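You operate a simulated robot arm through the tools that you are given. There is no shell and no other tool.

You run a simulated robot arm. Do the job below in one go: nothing can be reset, and whatever is moved stays where it is left.

TASK
Mount the 6000 rpm wheel and spin-test it at that speed.
Fine: it lies beside the spin machine; nut tight first; one run; wait till it stops; leave the cover shut. Where these are worked on the way, their far stop is far enough and under half their travel is too little: grey cover.

The check looks at the end state, three seconds after you hand in, the way a careful person would. Anything else that was tipped, shoved, dropped, spilled or broken makes it a failure. Lids that push on must go on centred and level and be pressed home; caps that screw on are set level and turned clockwise until they are tight.

THE ROBOT
A 7-joint arm with a two-finger parallel gripper, hanging from a carriage that runs on a rail from [-0.002, -0.001] to [2.177, 0.669] (x, y) and turns from -344 to 344 degrees about z. Base frame: it is fixed where the carriage stands at the start and does not move with it; the origin is on the floor, on the carriage's upright axis, x ahead of it, y to its left, z up. Lengths are in m, angles in degrees, forces in N, time in s.
With the tool pointing down near the work surface it reaches from about 0.24 to 0.68 m from the robot's upright axis, wherever it stands. Its first joint turns from -166.0 to 166.0 degrees. Places, roughly: brass nut [2.25, 0.5, 1]; grey cover [2.1, 0.3, 0.9]; small wheel [2.25, 0.5, 1]; speed display [2.3, 0.1, 0.9]; start lever [2.1, 0.1, 1]. Payload 3.91 kg.
The tool frame sits at the grasp point between the pads (the TCP): z along the fingers, y along the line on which they close. The tips reach 0.03 m beyond it. The gripper opens to 0.11 m. The fingers are 0.02 m wide and 0.01 m thick; the gripper's body (0.048 by 0.112 m) begins 0.055 m behind the TCP.
Orientation is told as [roll, pitch, yaw] about the base's x, y, z axes, in that order, counted from this pose: with the fingers straight down and closing along the base's y, the tool's x points along the base's -x, its y along +y and its z along -z.

THE INTERFACE
- The arm moves only by the tool step_arm. Its arguments are lists of equal length, an entry for each row: "slide": the shift along the tool's x, y, z in units of 50 mm (1.0 is 50 mm), a list of three; "rot": the turn, a rotation vector about the tool's x, y, z in units of 4 degrees (1.0 is 4 degrees), a list of three; "hand": the gripper command, from -1 (fully open) to 1 (shut), values between in proportion. In form: {"slide": [[dx, dy, dz], ...], "rot": [[wx, wy, wz], ...], "hand": [hand, ...]}. A call has 1 to 20 rows; each row shifts and turns the commanded pose from where the row before left it, along the tool's axes as they then stand. A call with a number of a shift or a turn outside -1 to 1 is refused whole. Rows are played at 5 a second. More than 0.05 m and 8.6 degrees between two rows, or a gripper value outside its range, and nothing of the call is played. A pose out of reach is approached as far as the arm can. The call stops where the force on the tool passes 40 N (or 10 N more than at its start, if that is more) or the arm is blocked; 0.2 s more then pass. Each finger travels about 0.108 m/s and halts on what it meets, pressing with about 41 N; the grip force reading is that of the motor and also rises with nothing between the fingers. The clock runs only during rows and for 0.2 s after the last one: add rows that do not move to give the fingers time. The reply holds the time, the measured pose of the TCP, the force on the tool along the base axes, the opening and the grip force, in the units named above and with some noise, with the torque about the TCP (base axes, N m) and any sound that the robot's microphone picked up.
- Cameras (640 x 400 px; columns grow to the right, rows downward): "scene" is now at [0.2776, -0.0076, 1.5862]; the picture's right is [-0.11, -0.99, 0.00], its down [-0.79, 0.09, -0.61] and it looks along [0.60, -0.07, -0.79] (base axes); focal length 247 px, centre (320, 200). "wrist" rides on the gripper at [0.072, 0.017, -0.103] in the tool frame; the picture's right is [-0.23, 0.97, 0.00], its down [-0.76, -0.18, -0.62] and it looks along [-0.61, -0.14, 0.78] (tool axes); focal length 222 px, centre (320, 200). There is no depth. A picture from a camera that has moved, and an enlarged one, comes with that camera's place and axes in the base frame and with its lens.
- camera(camera): a new picture of that camera. It takes no simulated time.
- slide_trunk(by): slides the trunk up (or, below 0, down) by that many m; the arm and the scene camera ride with it, the base frame stays. It gives what a move gives, with no picture.
- drive_base(legs): drives the robot by 1 to 6 legs, each [ahead, left, turn to the left] in m, m and degrees, along the robot's own axes; the way and the turn of a leg run together, so that a leg with both is an arc; at most 1.5 m and 180 degrees a leg. The arm and the cameras ride along, it lands a little off, and it stops where it bumps. It keeps to its track: a leg is cut to what the track allows. It gives what a move gives.
- pan_tilt(pan, tilt): turns the head with the scene camera to pan (to the left, within 155 degrees either way) and tilt (down, from -29 to 69), counted from straight ahead of the robot. It gives what a move gives.
- inspect(camera, box): a new picture of the part [left, top, right, bottom] of that camera's present view, enlarged. It takes no simulated time.
- sign_off(): hands the job in; it is judged then, once.

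Places have to be worked out from the pictures, the camera data and where the tool is seen. Open the gripper and draw the arm clear of the work before you hand the job in, unless the task says otherwise.

The tools are called after "Request:" by a JSON object that holds its "api" and its "payload". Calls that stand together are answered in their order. step_arm: Moves the arm, as the interface text tells. Its arguments: {"type":"object","properties":{"slide":{"type":"array","items":{"type":"array","items":{"type":"number"}}},"rot":{"type":"array","items":{"type":"array","items":{"type":"number"}}},"hand":{"type":"array","items":{"type":"number"}}},"required":["slide","rot","hand"]} The other tools are called the same way: slide_trunk (by) moves the trunk up or down; drive_base (legs) drives the base; pan_tilt (pan, tilt) turns the head that bears the scene camera; camera (camera) takes a picture; inspect (camera, box) takes an enlarged picture of a part of a camera's view; sign_off () hands the job in.

At the start:

```text
t: 0.0
eef_pos: [0.5254, -0.1395, 1.178]
tcp_rot: [-0.1, 0.0, 0.0]
wrist_force: [0.0, -0.8, -0.2]
ft_torque: [-0.03, -0.01, 0.0]
finger_gap: 0.1101
grasp_force: 0.0
trunk travel left (down, up): [-0.275, 0.305]
robot x, y, heading: [-0.0022, -0.0025, 0.1]
head pan, tilt (commanded): [-6.4, 52.6]
```

scene: 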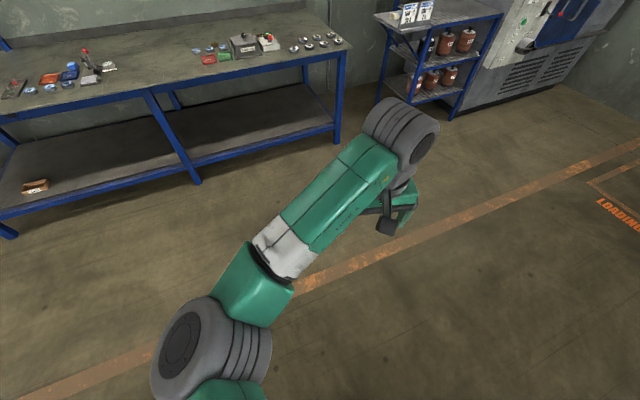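
wrist: 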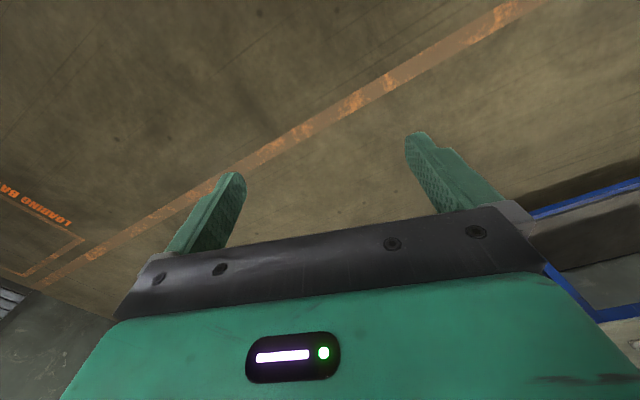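

The scene shows the bench ahead with several small things on it; the spin machine should be near [2.1–2.3, 0.1–0.5]. I first look closer at the bench in the scene camera.

Request:
{"api": "inspect", "payload": {"camera": "scene", "box": [180, 0, 360, 112]}}

Request:
{"api": "inspect", "payload": {"camera": "scene", "box": [0, 20, 180, 132]}}

```text
3.56 times, centred on (270, 56) of scene
camera zoom: at [0.2776, -0.0076, 1.5862], right [-0.11, -0.99, 0.0], down [-0.79, 0.09, -0.61], along [0.6, -0.07, -0.79], focal length 879 px, centre (498, 712)
```

zoom: 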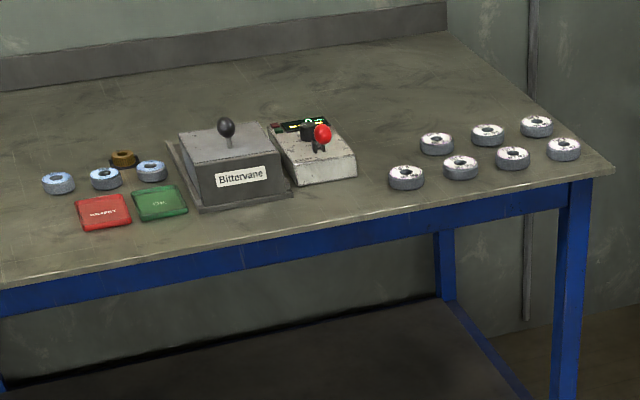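

```text
3.56 times, centred on (90, 76) of scene
camera zoom: at [0.2776, -0.0076, 1.5862], right [-0.11, -0.99, 0.0], down [-0.79, 0.09, -0.61], along [0.6, -0.07, -0.79], focal length 879 px, centre (1138, 641)
```

zoom: 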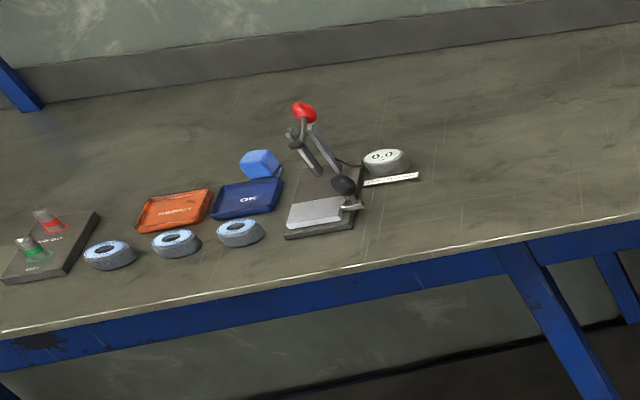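

The machine ("Bittervane" grey cover with black knob, red-knobbed lever and display at its right, three wheels, a brass nut and two trays at its left) is at the far part of the bench. I raise the trunk for clearance and drive along the rail part of the way.

Request:
{"api": "slide_trunk", "payload": {"by": 0.15}}

Request:
{"api": "drive_base", "payload": {"legs": [[1.24, 0.38, 0]]}}

Request:
{"api": "camera", "payload": {"camera": "scene"}}

```text
t: 1.8
eef_pos: [0.5247, -0.1399, 1.3273]
tcp_rot: [0.0, -0.1, -0.1]
wrist_force: [-0.4, 0.1, -0.5]
ft_torque: [0.0, -0.01, 0.01]
finger_gap: 0.1098
grasp_force: 0.0
trunk travel left (down, up): [-0.425, 0.155]
robot x, y, heading: [0.0021, -0.0027, 0.2]
head pan, tilt (commanded): [-6.4, 52.6]
```

```text
t: 8.2
eef_pos: [1.7624, 0.2447, 1.3274]
tcp_rot: [0.0, 0.0, 0.4]
wrist_force: [-0.7, -0.6, 0.5]
ft_torque: [0.04, -0.01, 0.0]
finger_gap: 0.1103
grasp_force: 0.0
trunk travel left (down, up): [-0.425, 0.155]
robot x, y, heading: [1.2394, 0.38, 0.5]
head pan, tilt (commanded): [-6.4, 52.6]
```

```text
taken
camera scene: at [1.5137, 0.3743, 1.7362], right [-0.1, -0.99, 0.0], down [-0.79, 0.08, -0.61], along [0.6, -0.06, -0.79], focal length 247 px, centre (320, 200)
```

scene: 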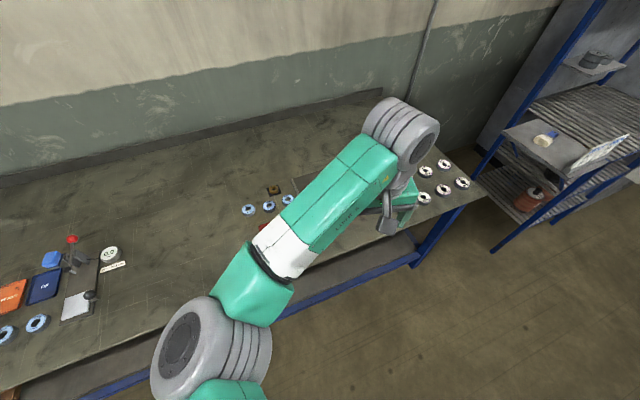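

The arm blocks the view of the machine. I turn the carriage to the right so the arm swings off over the floor, and pan the head back towards the machine.

Request:
{"api": "drive_base", "payload": {"legs": [[0, 0, -60]]}}

Request:
{"api": "pan_tilt", "payload": {"pan": 55, "tilt": 50}}

Request:
{"api": "camera", "payload": {"camera": "scene"}}

```text
t: 11.3
eef_pos: [1.3795, -0.142, 1.3268]
tcp_rot: [0.1, 0.0, -59.9]
wrist_force: [0.0, 0.1, 1.0]
ft_torque: [-0.01, -0.02, 0.03]
finger_gap: 0.1099
grasp_force: 0.0
trunk travel left (down, up): [-0.425, 0.155]
robot x, y, heading: [1.2341, 0.3812, -59.9]
head pan, tilt (commanded): [-6.4, 52.6]
```

```text
t: 12.6
eef_pos: [1.3785, -0.1422, 1.3273]
tcp_rot: [0.0, 0.0, -59.8]
wrist_force: [-0.8, -0.3, -0.1]
ft_torque: [-0.03, 0.0, -0.03]
finger_gap: 0.1099
grasp_force: 0.0
trunk travel left (down, up): [-0.425, 0.155]
robot x, y, heading: [1.2366, 0.3814, -59.7]
head pan, tilt (commanded): [55.0, 50.0]
```

```text
taken
camera scene: at [1.4167, 0.2012, 1.7397], right [-0.09, -1.0, 0.0], down [-0.76, 0.07, -0.64], along [0.64, -0.06, -0.77], focal length 247 px, centre (320, 200)
```

scene: 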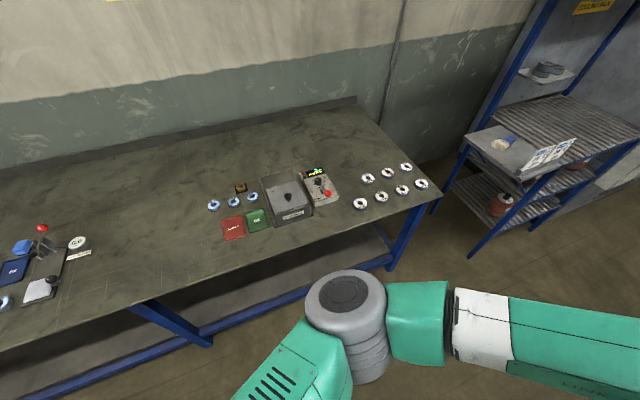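

Clear view now. I zoom into the machine area.

Request:
{"api": "inspect", "payload": {"camera": "scene", "box": [195, 150, 355, 250]}}

Request:
{"api": "inspect", "payload": {"camera": "scene", "box": [200, 175, 264, 215]}}

Request:
{"api": "inspect", "payload": {"camera": "scene", "box": [260, 160, 340, 210]}}

```text
4.00 times, centred on (275, 200) of scene
camera zoom: at [1.4167, 0.2012, 1.7397], right [-0.09, -1.0, 0.0], down [-0.76, 0.07, -0.64], along [0.64, -0.06, -0.77], focal length 989 px, centre (500, 200)
```

zoom: 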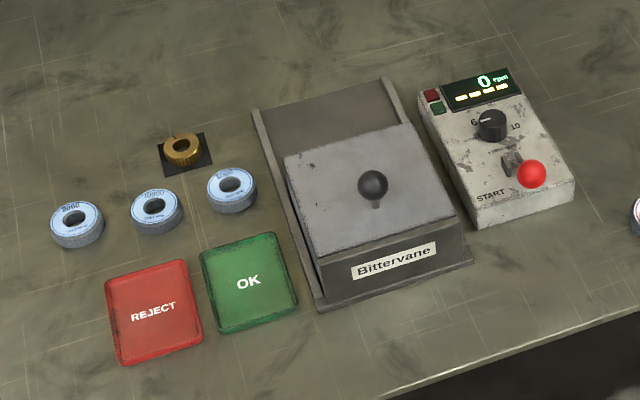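

```text
10.00 times, centred on (232, 195) of scene
camera zoom: at [1.4167, 0.2012, 1.7397], right [-0.09, -1.0, 0.0], down [-0.76, 0.07, -0.64], along [0.64, -0.06, -0.77], focal length 2473 px, centre (1200, 250)
```

zoom: 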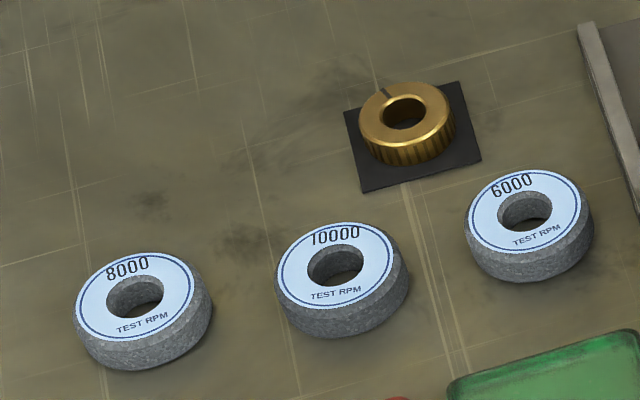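

```text
8.00 times, centred on (300, 185) of scene
camera zoom: at [1.4167, 0.2012, 1.7397], right [-0.09, -1.0, 0.0], down [-0.76, 0.07, -0.64], along [0.64, -0.06, -0.77], focal length 1979 px, centre (480, 320)
```

zoom: 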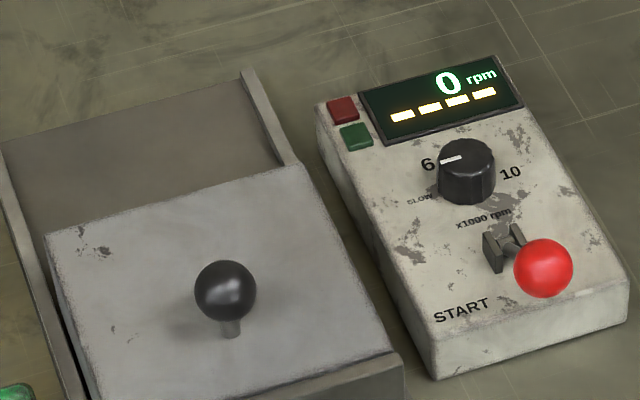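

The 6000 wheel is the one next to the machine (about [2.18, 0.44]), the nut lies on a dark mat at about [2.25, 0.51, 0.88], and the bench is turned about 17°. The cover runs in guides towards the back of the bench. I drive to about [1.72, 0.53] and turn to face the machine.

Request:
{"api": "drive_base", "payload": {"legs": [[0.1156, 0.4931, 0], [0, 0, 25]]}}

Request:
{"api": "camera", "payload": {"camera": "wrist"}}

Request:
{"api": "camera", "payload": {"camera": "scene"}}

```text
t: 16.9
eef_pos: [2.068, 0.1138, 1.3275]
tcp_rot: [0.0, 0.0, -35.2]
wrist_force: [-0.3, 0.2, -1.5]
ft_torque: [0.01, 0.05, 0.02]
finger_gap: 0.1099
grasp_force: 0.0
trunk travel left (down, up): [-0.425, 0.155]
robot x, y, heading: [1.7209, 0.5301, -35.3]
head pan, tilt (commanded): [55.0, 50.0]
```

```text
taken
camera wrist: at [2.0192, 0.1677, 1.4309], right [0.75, 0.66, 0.0], down [0.52, -0.58, 0.62], along [0.41, -0.47, -0.78], focal length 222 px, centre (320, 200)
```

wrist: 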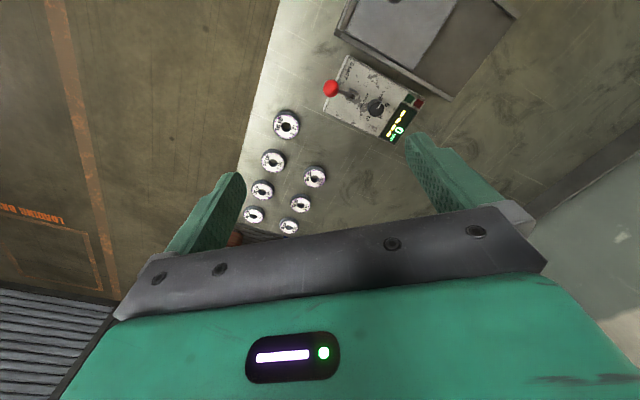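

```text
taken
camera scene: at [1.9596, 0.4405, 1.7397], right [0.34, -0.94, 0.0], down [-0.72, -0.26, -0.64], along [0.6, 0.22, -0.77], focal length 247 px, centre (320, 200)
```

scene: 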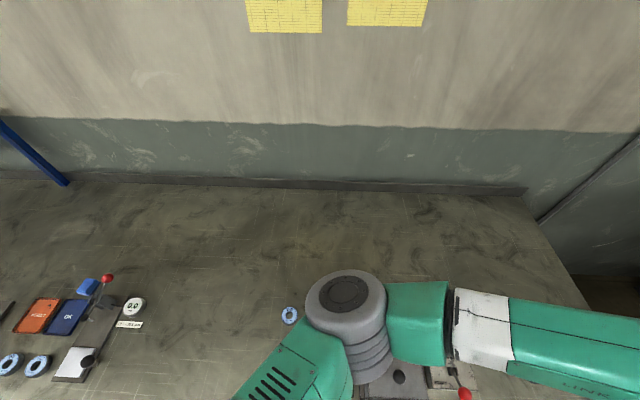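

There are yellow notices on the wall; I tilt the head to read them, as they may hold instructions for the machine.

Request:
{"api": "pan_tilt", "payload": {"pan": 55, "tilt": 15}}

Request:
{"api": "camera", "payload": {"camera": "scene"}}

```text
t: 17.9
eef_pos: [2.0684, 0.1132, 1.3277]
tcp_rot: [-0.1, 0.0, -35.2]
wrist_force: [-1.0, -0.2, 0.2]
ft_torque: [-0.01, -0.01, -0.02]
finger_gap: 0.1101
grasp_force: 0.0
trunk travel left (down, up): [-0.425, 0.155]
robot x, y, heading: [1.7227, 0.5302, -35.3]
head pan, tilt (commanded): [55.0, 15.0]
```

```text
taken
camera scene: at [1.975, 0.4461, 1.7933], right [0.34, -0.94, 0.0], down [-0.24, -0.09, -0.97], along [0.91, 0.33, -0.26], focal length 247 px, centre (320, 200)
```

scene: 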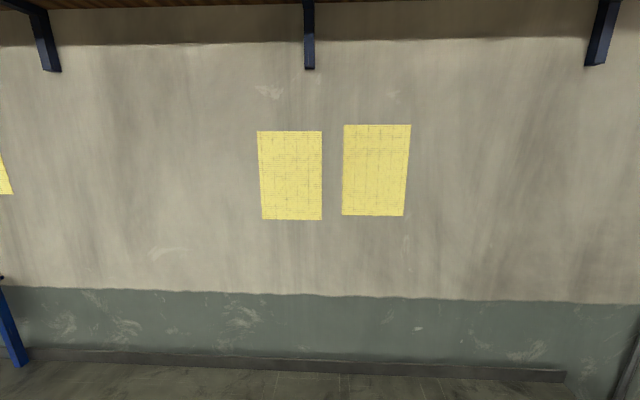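

Request:
{"api": "inspect", "payload": {"camera": "scene", "box": [250, 120, 420, 226]}}

Request:
{"api": "pan_tilt", "payload": {"pan": -25, "tilt": 65}}

Request:
{"api": "camera", "payload": {"camera": "scene"}}

```text
3.76 times, centred on (335, 173) of scene
camera zoom: at [1.975, 0.4461, 1.7933], right [0.34, -0.94, 0.0], down [-0.24, -0.09, -0.97], along [0.91, 0.33, -0.26], focal length 931 px, centre (264, 302)
```

zoom: 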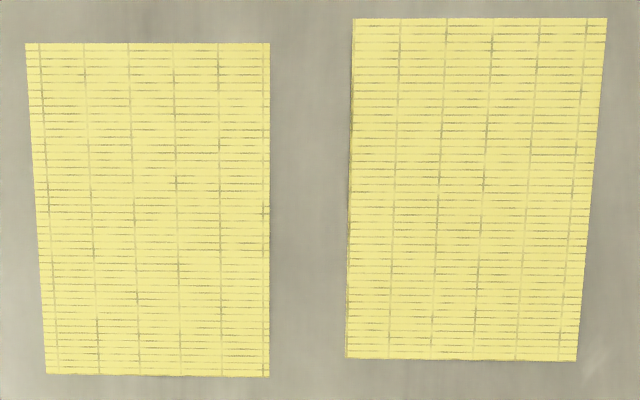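

```text
t: 19.4
eef_pos: [2.0692, 0.112, 1.3272]
tcp_rot: [0.0, 0.0, -35.2]
wrist_force: [-0.7, 0.3, 0.0]
ft_torque: [0.02, 0.02, -0.01]
finger_gap: 0.11
grasp_force: 0.1
trunk travel left (down, up): [-0.425, 0.155]
robot x, y, heading: [1.7177, 0.5272, -35.0]
head pan, tilt (commanded): [-25.0, 65.0]
```

```text
taken
camera scene: at [1.9174, 0.3617, 1.7216], right [-0.87, -0.5, 0.0], down [-0.45, 0.79, -0.42], along [0.21, -0.37, -0.91], focal length 247 px, centre (320, 200)
```

scene: 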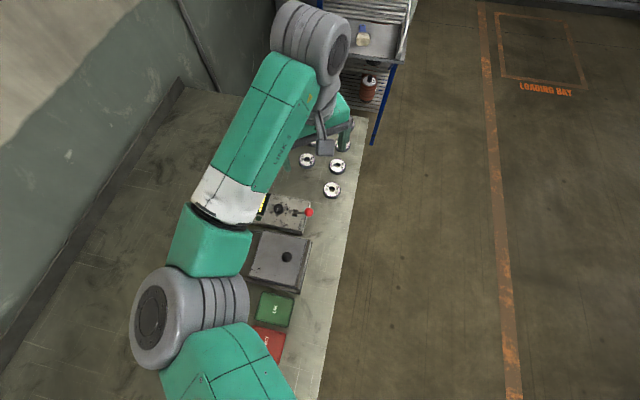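

The notices are blank grids. I now move the gripper to the front of the machine and align it with the bench (yaw about 17°) so that the wrist camera looks over the machine.

Request:
{"api": "step_arm", "payload": {"slide": [[0.87, -0.137, 0.1], [0.87, -0.137, 0.1], [0.87, -0.137, 0.1], [0.87, -0.137, 0.1], [0.87, -0.137, 0.1], [0, 0, 0], [0, 0, 0], [0, 0, 0], [0, 0, 0], [0, 0, 0], [0, 0, 0], [0, 0, 0], [0, 0, 0], [0, 0, 0], [0, 0, 0], [0, 0, 0], [0, 0, 0], [0, 0, 0], [0, 0, 0]], "rot": [[0, 0, 0], [0, 0, 0], [0, 0, 0], [0, 0, 0], [0, 0, 0], [0, 0, -0.934], [0, 0, -0.934], [0, 0, -0.934], [0, 0, -0.934], [0, 0, -0.934], [0, 0, -0.934], [0, 0, -0.934], [0, 0, -0.934], [0, 0, -0.934], [0, 0, -0.934], [0, 0, -0.934], [0, 0, -0.934], [0, 0, -0.934], [0, 0, -0.934]], "hand": [-1, -1, -1, -1, -1, -1, -1, -1, -1, -1, -1, -1, -1, -1, -1, -1, -1, -1, -1]}}

Request:
{"api": "camera", "payload": {"camera": "wrist"}}

Request:
{"api": "camera", "payload": {"camera": "scene"}}

```text
t: 23.4
eef_pos: [1.8711, 0.2099, 1.3025]
tcp_rot: [0.0, 0.0, 17.2]
wrist_force: [0.2, 0.4, 0.1]
ft_torque: [0.04, -0.02, 0.0]
finger_gap: 0.1101
grasp_force: 0.1
trunk travel left (down, up): [-0.425, 0.155]
robot x, y, heading: [1.7228, 0.5315, -35.1]
head pan, tilt (commanded): [-25.0, 65.0]
```

```text
taken
camera wrist: at [1.797, 0.2042, 1.4057], right [-0.07, 1.0, 0.0], down [0.78, 0.06, 0.62], along [0.62, 0.04, -0.78], focal length 222 px, centre (320, 200)
```

wrist: 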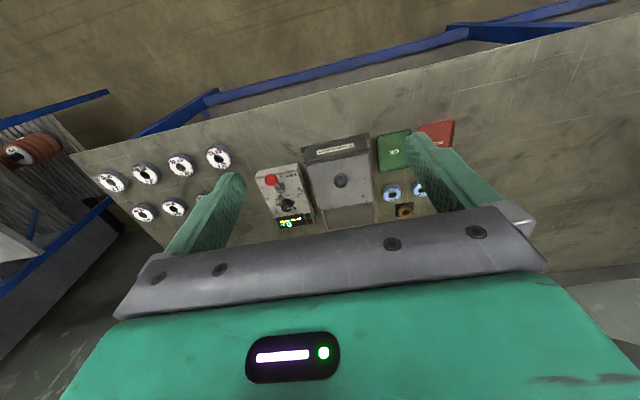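

```text
taken
camera scene: at [1.9173, 0.3617, 1.7215], right [-0.87, -0.5, 0.0], down [-0.45, 0.79, -0.42], along [0.21, -0.37, -0.91], focal length 247 px, centre (320, 200)
```

scene: 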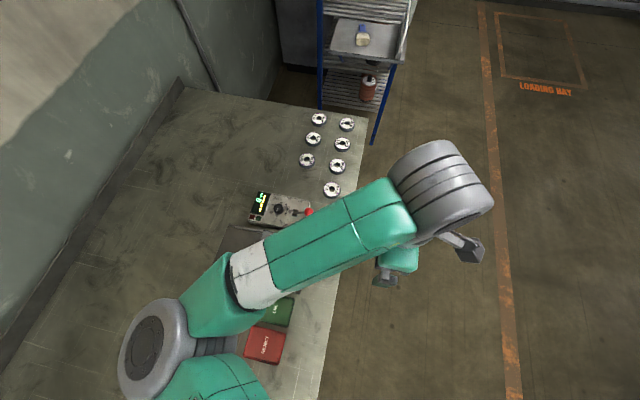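

The wrist view is upside down (far side at the bottom). I zoom into the machine here and in the scene view of the panel.

Request:
{"api": "inspect", "payload": {"camera": "wrist", "box": [245, 120, 455, 245]}}

Request:
{"api": "inspect", "payload": {"camera": "scene", "box": [240, 180, 320, 230]}}

```text
3.05 times, centred on (350, 182) of wrist
camera zoom: at [1.797, 0.2042, 1.4057], right [-0.07, 1.0, 0.0], down [0.78, 0.06, 0.62], along [0.62, 0.04, -0.78], focal length 677 px, centre (229, 253)
```

zoom: 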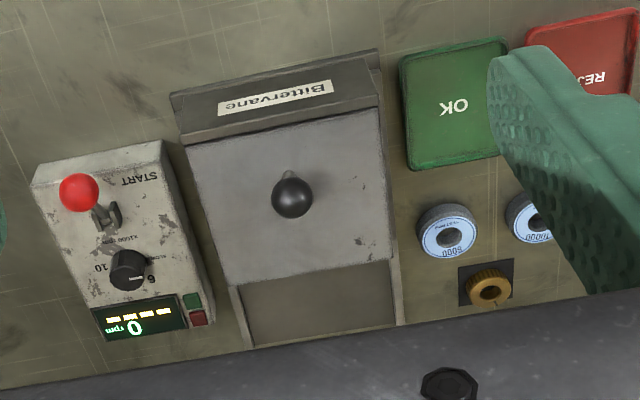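

```text
8.00 times, centred on (280, 205) of scene
camera zoom: at [1.9173, 0.3617, 1.7215], right [-0.87, -0.5, 0.0], down [-0.45, 0.79, -0.42], along [0.21, -0.37, -0.91], focal length 1979 px, centre (640, 160)
```

zoom: 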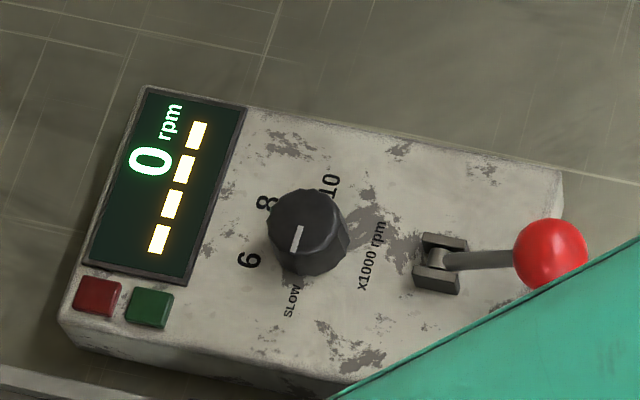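

The speed knob's pointer seems to sit near SLOW rather than 6, so I want a closer look at the panel. The cover's knob ball is about [2.073, 0.271, 0.99], the red lever ball about [2.106, 0.108, 0.954]. I move the wrist camera closer to the panel, staying above everything.

Request:
{"api": "step_arm", "payload": {"slide": [[-0.396, -0.489, 0.7], [-0.396, -0.489, 0.7], [-0.396, -0.489, 0.7], [-0.396, -0.489, 0.7], [-0.396, -0.489, 0.7], [-0.396, -0.489, 0.7], [0, 0, 0]], "rot": [[0, 0, 0], [0, 0, 0], [0, 0, 0], [0, 0, 0], [0, 0, 0], [0, 0, 0], [0, 0, 0]], "hand": [-1, -1, -1, -1, -1, -1, -1]}}

Request:
{"api": "camera", "payload": {"camera": "wrist"}}

```text
t: 25.0
eef_pos: [2.0289, 0.1063, 1.0923]
tcp_rot: [0.0, 0.0, 17.0]
wrist_force: [0.6, -0.1, 0.2]
ft_torque: [0.02, 0.0, 0.01]
finger_gap: 0.1101
grasp_force: 0.0
trunk travel left (down, up): [-0.425, 0.155]
robot x, y, heading: [1.72, 0.5295, -35.1]
head pan, tilt (commanded): [-25.0, 65.0]
```

```text
taken
camera wrist: at [1.9546, 0.0995, 1.1956], right [-0.07, 1.0, 0.0], down [0.78, 0.05, 0.62], along [0.62, 0.04, -0.78], focal length 222 px, centre (320, 200)
```

wrist: 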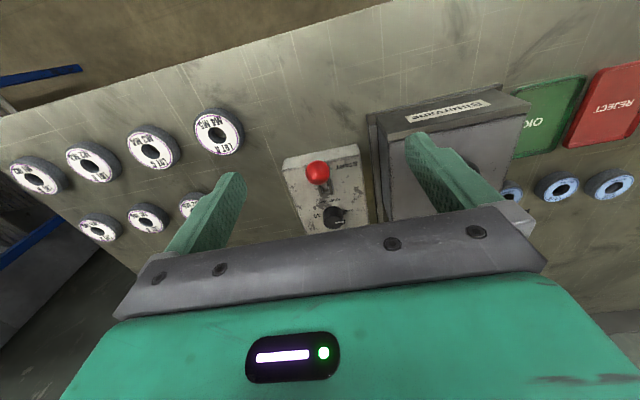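

Request:
{"api": "inspect", "payload": {"camera": "wrist", "box": [270, 130, 398, 210]}}

Request:
{"api": "camera", "payload": {"camera": "scene"}}

```text
5.00 times, centred on (334, 170) of wrist
camera zoom: at [1.9546, 0.0995, 1.1956], right [-0.07, 1.0, 0.0], down [0.78, 0.05, 0.62], along [0.62, 0.04, -0.78], focal length 1111 px, centre (250, 350)
```

zoom: 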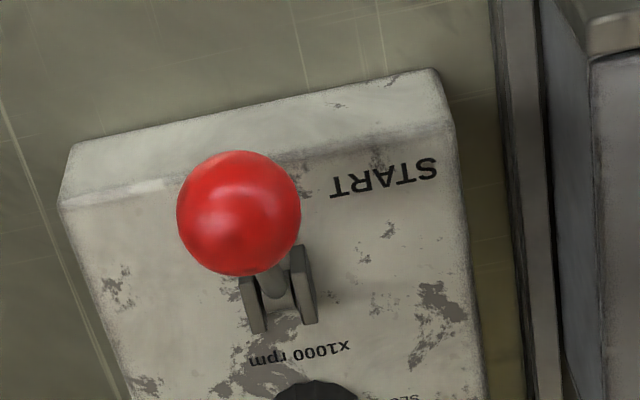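

```text
taken
camera scene: at [1.9173, 0.3617, 1.7215], right [-0.87, -0.5, 0.0], down [-0.45, 0.79, -0.42], along [0.21, -0.37, -0.91], focal length 247 px, centre (320, 200)
```

scene: 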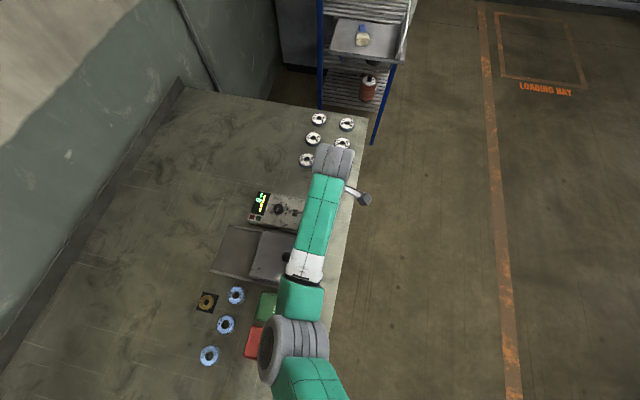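

Request:
{"api": "inspect", "payload": {"camera": "scene", "box": [245, 185, 309, 225]}}

Request:
{"api": "inspect", "payload": {"camera": "scene", "box": [190, 210, 310, 285]}}

```text
10.00 times, centred on (277, 205) of scene
camera zoom: at [1.9173, 0.3617, 1.7215], right [-0.87, -0.5, 0.0], down [-0.45, 0.79, -0.42], along [0.21, -0.37, -0.91], focal length 2473 px, centre (750, 150)
```

zoom: 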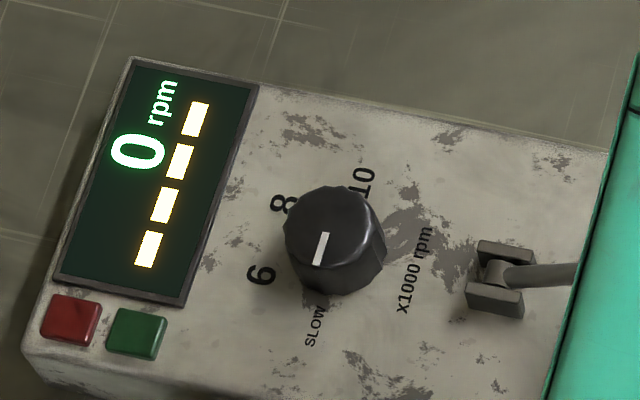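

```text
5.33 times, centred on (250, 248) of scene
camera zoom: at [1.9173, 0.3617, 1.7215], right [-0.87, -0.5, 0.0], down [-0.45, 0.79, -0.42], along [0.21, -0.37, -0.91], focal length 1319 px, centre (693, -53)
```

zoom: 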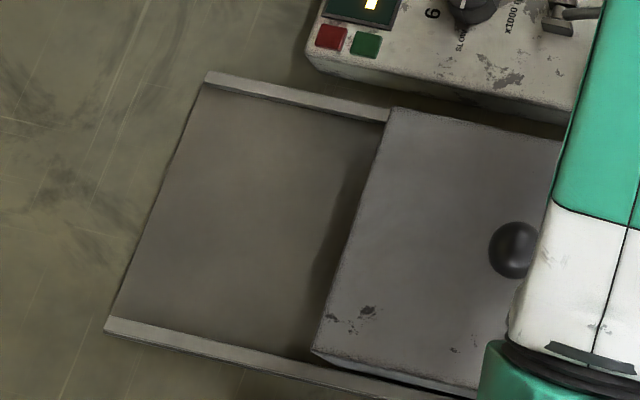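

The pointer stands at SLOW (to the left), and 6 is about 60° clockwise from it. So the speed knob (top about [2.215, 0.139, 0.93], ~33 mm wide) must be turned to 6. I move above it with the gripper turned +30° so that the turn runs from +30 to −30 about the bench's line.

Request:
{"api": "step_arm", "payload": {"slide": [[-0.939, -0.116, 0], [-0.939, -0.116, 0], [-0.939, -0.116, 0], [-0.939, -0.116, 0], [0, 0, 0], [0, 0, 0], [0, 0, 0], [0, 0, 0], [0, 0, 0], [0, 0, 0], [0, 0, 0], [0, 0, 0], [0, 0, 0.7], [0, 0, 0.7], [0, 0, 0]], "rot": [[0, 0, 0], [0, 0, 0], [0, 0, 0], [0, 0, 0], [0, 0, -0.9375], [0, 0, -0.9375], [0, 0, -0.9375], [0, 0, -0.9375], [0, 0, -0.9375], [0, 0, -0.9375], [0, 0, -0.9375], [0, 0, -0.9375], [0, 0, 0], [0, 0, 0], [0, 0, 0]], "hand": [-1, -1, -1, -1, -1, -1, -1, -1, -1, -1, -1, -1, -0.5, -0.2, -0.2]}}

Request:
{"api": "camera", "payload": {"camera": "wrist"}}

Request:
{"api": "camera", "payload": {"camera": "scene"}}

```text
t: 28.2
eef_pos: [2.2121, 0.1379, 1.0218]
tcp_rot: [0.0, 0.1, 47.1]
wrist_force: [-0.4, 0.0, -0.6]
ft_torque: [0.02, 0.01, 0.0]
finger_gap: 0.0659
grasp_force: 0.1
trunk travel left (down, up): [-0.425, 0.155]
robot x, y, heading: [1.7182, 0.5266, -35.0]
head pan, tilt (commanded): [-25.0, 65.0]
```

```text
taken
camera wrist: at [2.1516, 0.096, 1.1258], right [-0.56, 0.83, 0.0], down [0.65, 0.44, 0.62], along [0.52, 0.35, -0.78], focal length 222 px, centre (320, 200)
```

wrist: 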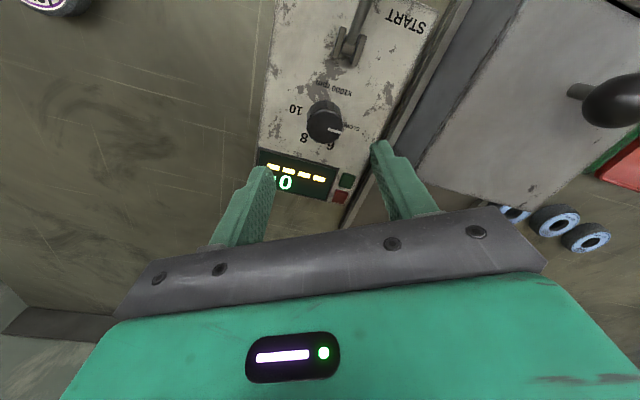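

```text
taken
camera scene: at [1.9173, 0.3618, 1.7215], right [-0.87, -0.5, 0.0], down [-0.45, 0.79, -0.42], along [0.21, -0.37, -0.91], focal length 247 px, centre (320, 200)
```

scene: 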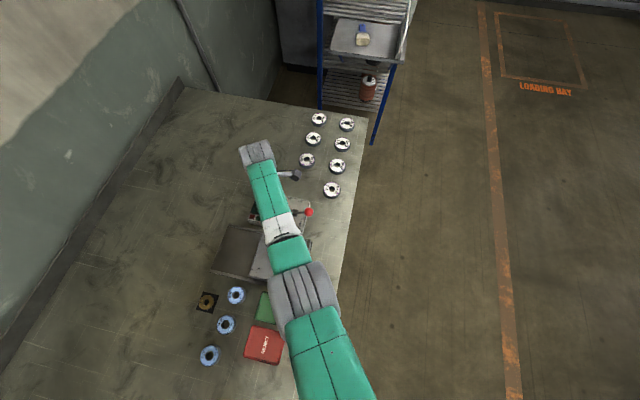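

Request:
{"api": "inspect", "payload": {"camera": "wrist", "box": [250, 70, 410, 170]}}

```text
4.00 times, centred on (330, 120) of wrist
camera zoom: at [2.1516, 0.096, 1.1258], right [-0.56, 0.83, 0.0], down [0.65, 0.44, 0.62], along [0.52, 0.35, -0.78], focal length 888 px, centre (280, 520)
```

zoom: 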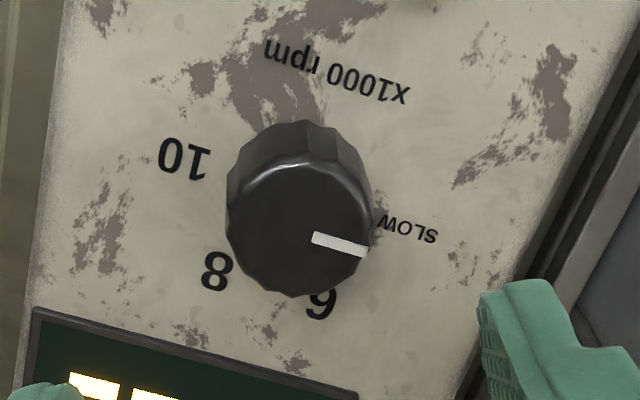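

The pointer is clearly at SLOW. I judge the knob top at [2.209, 0.1405, 0.932]; I shift 4 mm along the tool's y, go down to TCP z≈0.944 and close on it.

Request:
{"api": "step_arm", "payload": {"slide": [[0, 0.08, 0.3], [0, 0, 0.4], [0, 0, 0.4], [0, 0, 0.45], [0, 0, 0], [0, 0, 0], [0, 0, 0], [0, 0, 0]], "rot": [[0, 0, 0], [0, 0, 0], [0, 0, 0], [0, 0, 0], [0, 0, 0], [0, 0, 0], [0, 0, 0], [0, 0, 0]], "hand": [-0.2, -0.2, -0.2, -0.2, -0.2, 0.3, 0.6, 0.6]}}

Request:
{"api": "camera", "payload": {"camera": "wrist"}}

```text
t: 30.0
eef_pos: [2.2047, 0.1428, 0.9579]
tcp_rot: [-0.7, 0.0, 47.1]
wrist_force: [24.2, -24.8, -1.7]
ft_torque: [-0.68, -0.77, -0.07]
finger_gap: 0.0396
grasp_force: 17.1
out of reach, approached as far as the arm can: row 3, 4
trunk travel left (down, up): [-0.425, 0.155]
robot x, y, heading: [1.7235, 0.5303, -35.2]
head pan, tilt (commanded): [-25.0, 65.0]
```

```text
taken
camera wrist: at [2.1425, 0.1017, 1.0609], right [-0.56, 0.83, -0.01], down [0.64, 0.44, 0.63], along [0.52, 0.34, -0.78], focal length 222 px, centre (320, 200)
```

wrist: 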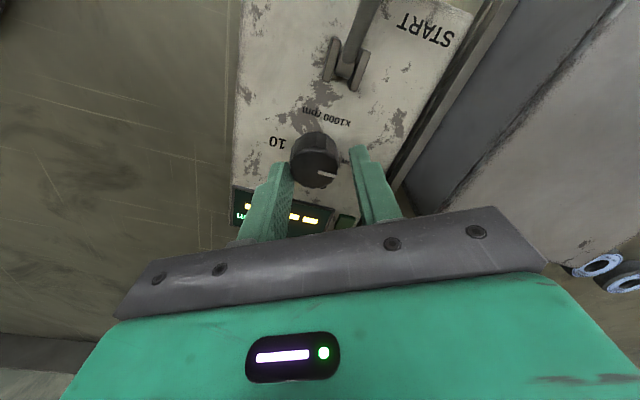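

At this trunk height the arm can't get low enough, and one finger touched early. I open, lift, lower the trunk and try again.

Request:
{"api": "step_arm", "payload": {"slide": [[0, 0, 0], [0, 0, -0.5], [0, 0, -0.7], [0, 0, -0.7], [0, 0, -0.7], [0, 0, -0.6], [0, 0, 0]], "rot": [[0, 0, 0], [0, 0, 0], [0, 0, 0], [0, 0, 0], [0, 0, 0], [0, 0, 0], [0, 0, 0]], "hand": [-0.2, -0.2, -0.2, -0.2, -0.2, -0.2, -0.2]}}

Request:
{"api": "slide_trunk", "payload": {"by": -0.12}}

Request:
{"api": "camera", "payload": {"camera": "wrist"}}

Request:
{"api": "camera", "payload": {"camera": "scene"}}

```text
t: 31.6
eef_pos: [2.2003, 0.149, 1.1129]
tcp_rot: [0.0, 0.0, 47.3]
wrist_force: [-0.3, 0.4, 0.4]
ft_torque: [0.02, -0.02, 0.01]
finger_gap: 0.0659
grasp_force: 0.0
trunk travel left (down, up): [-0.425, 0.155]
robot x, y, heading: [1.7248, 0.5278, -35.3]
head pan, tilt (commanded): [-25.0, 65.0]
```

```text
t: 33.1
eef_pos: [2.2004, 0.1488, 0.9938]
tcp_rot: [0.1, 0.0, 47.1]
wrist_force: [0.5, 0.3, -0.2]
ft_torque: [0.02, 0.0, -0.01]
finger_gap: 0.0661
grasp_force: 0.0
trunk travel left (down, up): [-0.305, 0.275]
robot x, y, heading: [1.7214, 0.529, -35.3]
head pan, tilt (commanded): [-25.0, 65.0]
```

```text
taken
camera wrist: at [2.1384, 0.1065, 1.0965], right [-0.56, 0.83, 0.0], down [0.65, 0.44, 0.62], along [0.52, 0.35, -0.78], focal length 222 px, centre (320, 200)
```

wrist: 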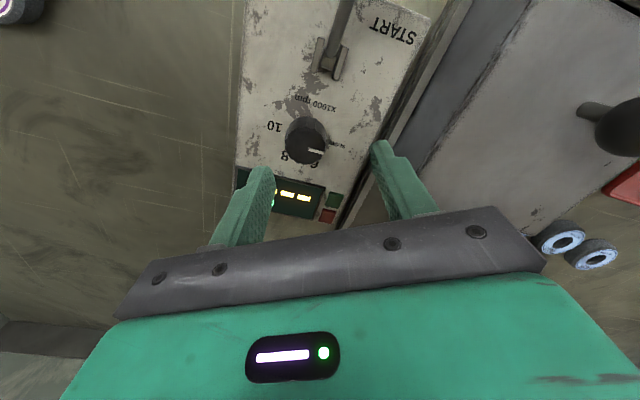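

```text
taken
camera scene: at [1.9174, 0.3617, 1.6016], right [-0.87, -0.5, 0.0], down [-0.45, 0.79, -0.42], along [0.21, -0.37, -0.91], focal length 247 px, centre (320, 200)
```

scene: 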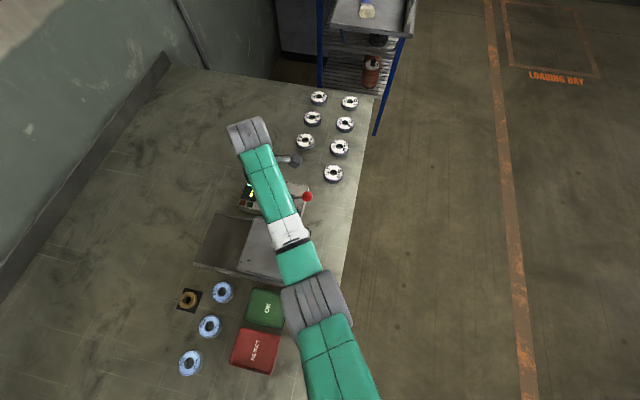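

Request:
{"api": "inspect", "payload": {"camera": "wrist", "box": [240, 90, 400, 190]}}

```text
4.00 times, centred on (320, 140) of wrist
camera zoom: at [2.1384, 0.1065, 1.0965], right [-0.56, 0.83, 0.0], down [0.65, 0.44, 0.62], along [0.52, 0.35, -0.78], focal length 888 px, centre (320, 440)
```

zoom: 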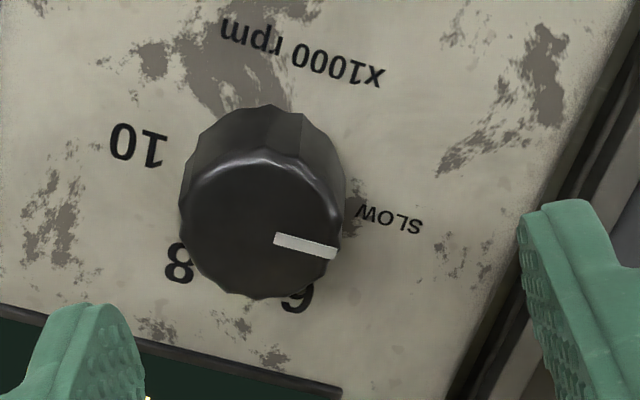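

Knob centre again comes out at [2.2085, 0.1407]. I shift −11.5 mm along the tool's y and descend to z≈0.944, then close.

Request:
{"api": "step_arm", "payload": {"slide": [[0, -0.229, 0], [0, 0, 0.34], [0, 0, 0.33], [0, 0, 0.33], [0, 0, 0], [0, 0, 0]], "rot": [[0, 0, 0], [0, 0, 0], [0, 0, 0], [0, 0, 0], [0, 0, 0], [0, 0, 0]], "hand": [-0.2, -0.2, -0.2, -0.2, -0.2, -0.2]}}

Request:
{"api": "camera", "payload": {"camera": "wrist"}}

```text
t: 34.5
eef_pos: [2.2098, 0.1413, 0.9427]
tcp_rot: [0.0, 0.0, 47.2]
wrist_force: [0.6, 0.1, -0.2]
ft_torque: [0.01, -0.02, 0.01]
finger_gap: 0.066
grasp_force: 0.0
trunk travel left (down, up): [-0.305, 0.275]
robot x, y, heading: [1.7205, 0.5276, -35.1]
head pan, tilt (commanded): [-25.0, 65.0]
```

```text
taken
camera wrist: at [2.1469, 0.0986, 1.0468], right [-0.56, 0.83, 0.0], down [0.65, 0.44, 0.62], along [0.52, 0.35, -0.78], focal length 222 px, centre (320, 200)
```

wrist: 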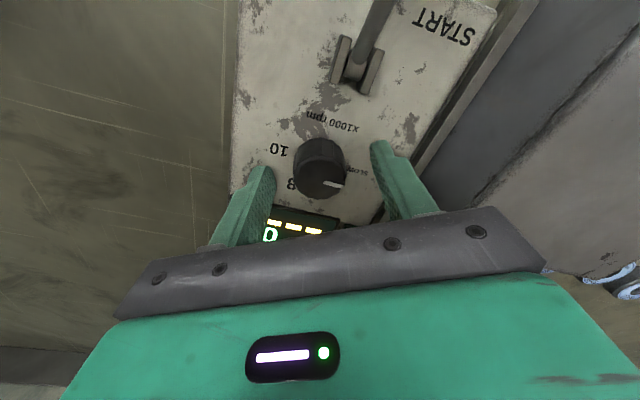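

The knob sits centred between the fingers. I close gently and check.

Request:
{"api": "step_arm", "payload": {"slide": [[0, 0, 0], [0, 0, 0], [0, 0, 0], [0, 0, 0]], "rot": [[0, 0, 0], [0, 0, 0], [0, 0, 0], [0, 0, 0]], "hand": [0.2, 0.5, 0.7, 0.7]}}

```text
t: 35.5
eef_pos: [2.2083, 0.1413, 0.9439]
tcp_rot: [0.0, 0.0, 47.2]
wrist_force: [2.8, -1.2, -3.7]
ft_torque: [-0.07, -0.12, -0.05]
finger_gap: 0.0331
grasp_force: 44.7
trunk travel left (down, up): [-0.305, 0.275]
robot x, y, heading: [1.7217, 0.5291, -35.3]
head pan, tilt (commanded): [-25.0, 65.0]
```

Gripped (33 mm gap). Now I turn 60° clockwise seen from above (positive about the tool's z).

Request:
{"api": "step_arm", "payload": {"slide": [[0, 0, 0], [0, 0, 0], [0, 0, 0], [0, 0, 0], [0, 0, 0], [0, 0, 0], [0, 0, 0], [0, 0, 0], [0, 0, 0], [0, 0, 0], [0, 0, 0], [0, 0, 0], [0, 0, 0], [0, 0, 0], [0, 0, 0], [0, 0, 0]], "rot": [[0, 0, 1], [0, 0, 1], [0, 0, 1], [0, 0, 1], [0, 0, 1], [0, 0, 1], [0, 0, 1], [0, 0, 1], [0, 0, 1], [0, 0, 1], [0, 0, 1], [0, 0, 1], [0, 0, 1], [0, 0, 1], [0, 0, 1], [0, 0, 0]], "hand": [0.7, 0.7, 0.7, 0.7, 0.7, 0.7, 0.7, 0.7, 0.7, 0.7, 0.7, 0.7, 0.7, 0.7, 0.7, 0.7]}}

Request:
{"api": "camera", "payload": {"camera": "wrist"}}

```text
t: 38.9
eef_pos: [2.2094, 0.1403, 0.9441]
tcp_rot: [0.0, -0.1, -12.9]
wrist_force: [2.3, -3.4, 1.8]
ft_torque: [-0.08, -0.03, -0.01]
finger_gap: 0.0332
grasp_force: 44.9
trunk travel left (down, up): [-0.305, 0.275]
robot x, y, heading: [1.7188, 0.5277, -35.4]
head pan, tilt (commanded): [-25.0, 65.0]
```

```text
taken
camera wrist: at [2.142, 0.1723, 1.0468], right [0.44, 0.9, 0.0], down [0.7, -0.34, 0.62], along [0.56, -0.27, -0.78], focal length 222 px, centre (320, 200)
```

wrist: 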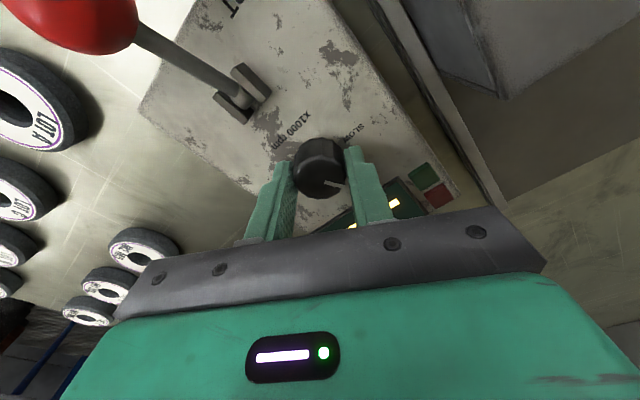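

The knob turned with the gripper. I release, lift and check where the pointer is.

Request:
{"api": "step_arm", "payload": {"slide": [[0, 0, 0], [0, 0, 0], [0, 0, -0.4], [0, 0, -0.8], [0, 0, -0.8], [0, 0, 0]], "rot": [[0, 0, 0], [0, 0, 0], [0, 0, 0], [0, 0, 0], [0, 0, 0], [0, 0, 0]], "hand": [0.1, -0.2, -0.2, -0.2, -0.2, -0.2]}}

Request:
{"api": "camera", "payload": {"camera": "wrist"}}

Request:
{"api": "inspect", "payload": {"camera": "wrist", "box": [240, 70, 400, 170]}}

```text
t: 40.3
eef_pos: [2.2083, 0.1405, 1.0429]
tcp_rot: [0.0, -0.2, -12.6]
wrist_force: [-0.2, 1.1, 0.8]
ft_torque: [0.01, 0.01, -0.01]
finger_gap: 0.0659
grasp_force: 0.0
trunk travel left (down, up): [-0.305, 0.275]
robot x, y, heading: [1.7182, 0.5302, -35.3]
head pan, tilt (commanded): [-25.0, 65.0]
```

```text
taken
camera wrist: at [2.1415, 0.1729, 1.1462], right [0.44, 0.9, 0.0], down [0.7, -0.34, 0.62], along [0.56, -0.27, -0.78], focal length 222 px, centre (320, 200)
```

wrist: 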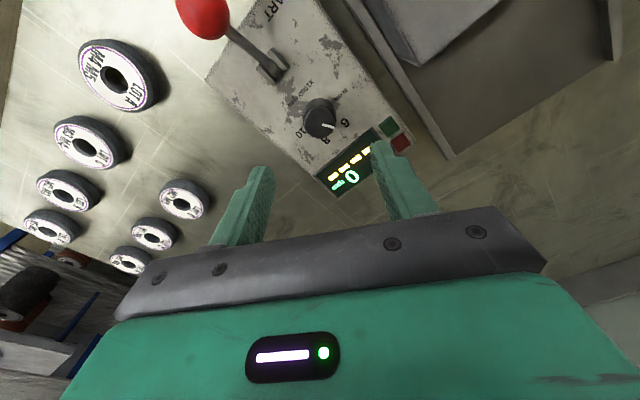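

```text
4.00 times, centred on (320, 120) of wrist
camera zoom: at [2.1415, 0.1729, 1.1462], right [0.44, 0.9, 0.0], down [0.7, -0.34, 0.62], along [0.56, -0.27, -0.78], focal length 888 px, centre (320, 520)
```

zoom: 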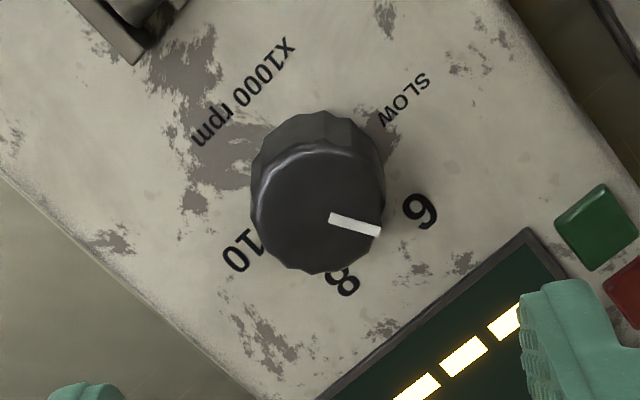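

The pointer now points at 6. Next the cover: I lift, turn the gripper to yaw 17° and go above the cover's black knob at about [2.073, 0.271].

Request:
{"api": "step_arm", "payload": {"slide": [[0, 0, -0.9], [0, 0, 0], [0, 0, 0], [0, 0, 0], [0, 0, 0], [0, 0, 0], [0, 0, 0], [0, 0, 0], [0, 0, 0], [0.4565, 0.823, 0], [0.4565, 0.823, 0], [0.4565, 0.823, 0], [0.4565, 0.823, 0], [0, 0, 0]], "rot": [[0, 0, 0], [0, 0, -0.93], [0, 0, -0.93], [0, 0, -0.93], [0, 0, -0.93], [0, 0, -0.93], [0, 0, -0.93], [0, 0, -0.93], [0, 0, -0.93], [0, 0, 0], [0, 0, 0], [0, 0, 0], [0, 0, 0], [0, 0, 0]], "hand": [-0.2, -0.2, -0.2, -0.2, -0.2, -0.2, -0.2, -0.2, -0.2, -0.2, -0.2, -0.2, -0.2, -0.2]}}

Request:
{"api": "camera", "payload": {"camera": "wrist"}}

Request:
{"api": "camera", "payload": {"camera": "scene"}}

```text
t: 43.3
eef_pos: [2.0727, 0.2716, 1.0873]
tcp_rot: [0.1, 0.0, 16.9]
wrist_force: [0.1, -0.1, -0.2]
ft_torque: [0.03, 0.03, -0.02]
finger_gap: 0.0661
grasp_force: 0.1
trunk travel left (down, up): [-0.305, 0.275]
robot x, y, heading: [1.7218, 0.5246, -35.2]
head pan, tilt (commanded): [-25.0, 65.0]
```

```text
taken
camera wrist: at [1.9975, 0.2666, 1.1913], right [-0.07, 1.0, 0.0], down [0.78, 0.05, 0.62], along [0.62, 0.04, -0.78], focal length 222 px, centre (320, 200)
```

wrist: 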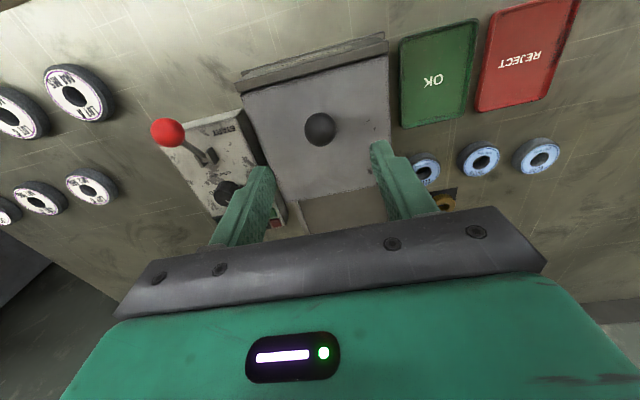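

```text
taken
camera scene: at [1.9172, 0.3618, 1.6015], right [-0.87, -0.5, 0.0], down [-0.45, 0.79, -0.42], along [0.21, -0.37, -0.91], focal length 247 px, centre (320, 200)
```

scene: 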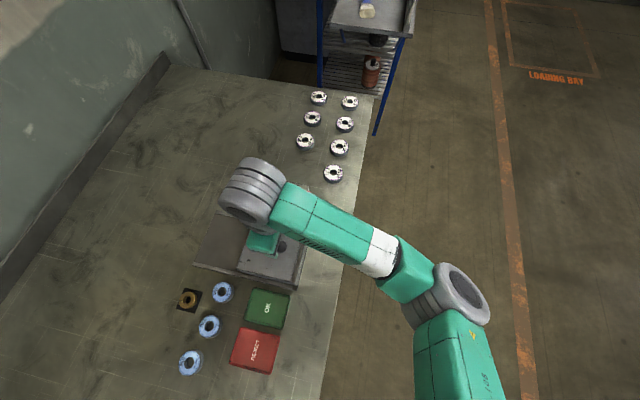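

The ball is right below the TCP ([2.074, 0.272]). I descend so the pads straddle it at z≈1.005 and close.

Request:
{"api": "step_arm", "payload": {"slide": [[0, 0, 0.5], [0, 0, 0.5], [0, 0, 0.4], [0, 0, 0.2], [0, 0, 0], [0, 0, 0], [0, 0, 0], [0, 0, 0]], "rot": [[0, 0, 0], [0, 0, 0], [0, 0, 0], [0, 0, 0], [0, 0, 0], [0, 0, 0], [0, 0, 0], [0, 0, 0]], "hand": [-0.2, -0.2, -0.2, -0.2, -0.2, 0.2, 0.6, 0.6]}}

Request:
{"api": "camera", "payload": {"camera": "wrist"}}

```text
t: 45.1
eef_pos: [2.0731, 0.2708, 1.0071]
tcp_rot: [0.0, 0.0, 16.9]
wrist_force: [3.4, -2.9, -7.3]
ft_torque: [-0.15, -0.19, -0.07]
finger_gap: 0.0315
grasp_force: 45.2
trunk travel left (down, up): [-0.305, 0.275]
robot x, y, heading: [1.7183, 0.5284, -35.5]
head pan, tilt (commanded): [-25.0, 65.0]
```

```text
taken
camera wrist: at [1.9987, 0.2658, 1.1112], right [-0.07, 1.0, 0.0], down [0.78, 0.05, 0.62], along [0.62, 0.04, -0.78], focal length 222 px, centre (320, 200)
```

wrist: 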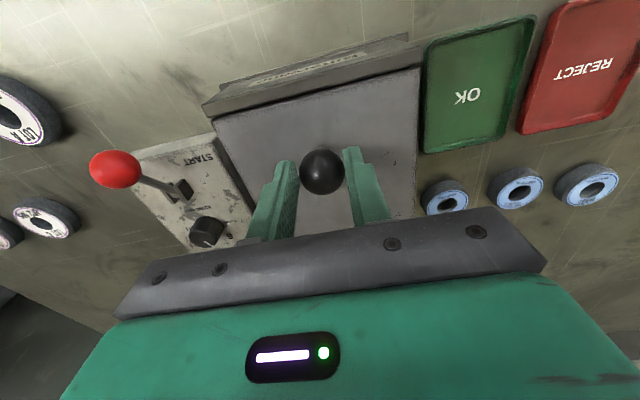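

The ball is gripped (31.5 mm). I slide the cover back along the guides in small steps, watching the side force.

Request:
{"api": "step_arm", "payload": {"slide": [[-0.2, 0, 0], [-0.3, 0, 0], [-0.3, 0, 0], [-0.3, 0, 0], [0, 0, 0]], "rot": [[0, 0, 0], [0, 0, 0], [0, 0, 0], [0, 0, 0], [0, 0, 0]], "hand": [0.6, 0.6, 0.6, 0.6, 0.6]}}

Request:
{"api": "camera", "payload": {"camera": "wrist"}}

```text
t: 46.3
eef_pos: [2.1269, 0.2879, 1.0075]
tcp_rot: [0.0, 0.0, 16.9]
wrist_force: [1.4, -4.9, -7.3]
ft_torque: [-0.16, 0.29, 0.0]
finger_gap: 0.0313
grasp_force: 44.5
trunk travel left (down, up): [-0.305, 0.275]
robot x, y, heading: [1.7183, 0.5287, -35.3]
head pan, tilt (commanded): [-25.0, 65.0]
```

```text
taken
camera wrist: at [2.052, 0.2821, 1.1112], right [-0.07, 1.0, 0.0], down [0.78, 0.05, 0.62], along [0.62, 0.04, -0.78], focal length 222 px, centre (320, 200)
```

wrist: 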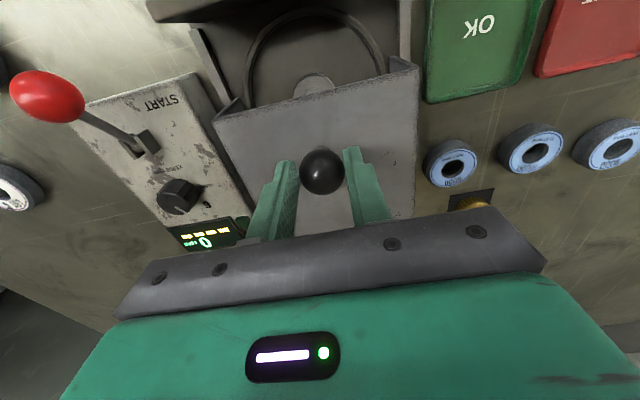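

The cover slides, revealing the chamber with the spindle under it. I keep sliding to the far stop.

Request:
{"api": "step_arm", "payload": {"slide": [[-0.3, 0, 0], [-0.3, 0, 0], [-0.3, 0, 0], [-0.3, 0, 0], [-0.3, 0, 0], [-0.3, 0, 0], [-0.3, 0, 0], [-0.3, 0, 0], [0, 0, 0]], "rot": [[0, 0, 0], [0, 0, 0], [0, 0, 0], [0, 0, 0], [0, 0, 0], [0, 0, 0], [0, 0, 0], [0, 0, 0], [0, 0, 0]], "hand": [0.6, 0.6, 0.6, 0.6, 0.6, 0.6, 0.6, 0.6, 0.6]}}

Request:
{"api": "camera", "payload": {"camera": "wrist"}}

```text
t: 47.9
eef_pos: [2.2133, 0.3146, 1.0081]
tcp_rot: [0.2, 0.7, 16.7]
wrist_force: [-22.4, 2.1, 10.7]
ft_torque: [-0.01, 1.68, 0.03]
finger_gap: 0.0315
grasp_force: 45.9
trunk travel left (down, up): [-0.305, 0.275]
robot x, y, heading: [1.7214, 0.5266, -35.1]
head pan, tilt (commanded): [-25.0, 65.0]
stopped in row 7: the force on the tool passed its limit at 45 N (the readings are from after the stop); the commanded pose is now the measured one
```

```text
taken
camera wrist: at [2.1395, 0.3087, 1.1118], right [-0.06, 1.0, 0.0], down [0.79, 0.05, 0.61], along [0.61, 0.04, -0.79], focal length 222 px, centre (320, 200)
```

wrist: 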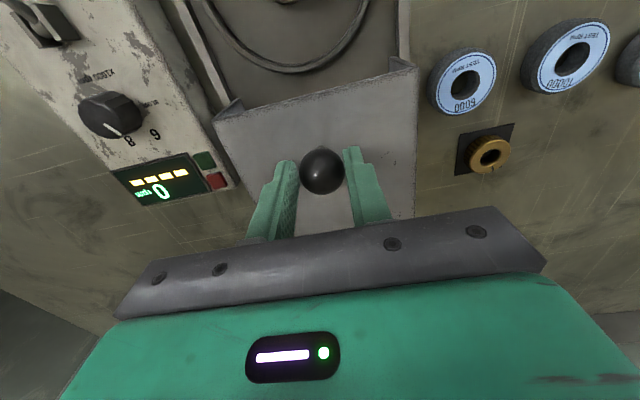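

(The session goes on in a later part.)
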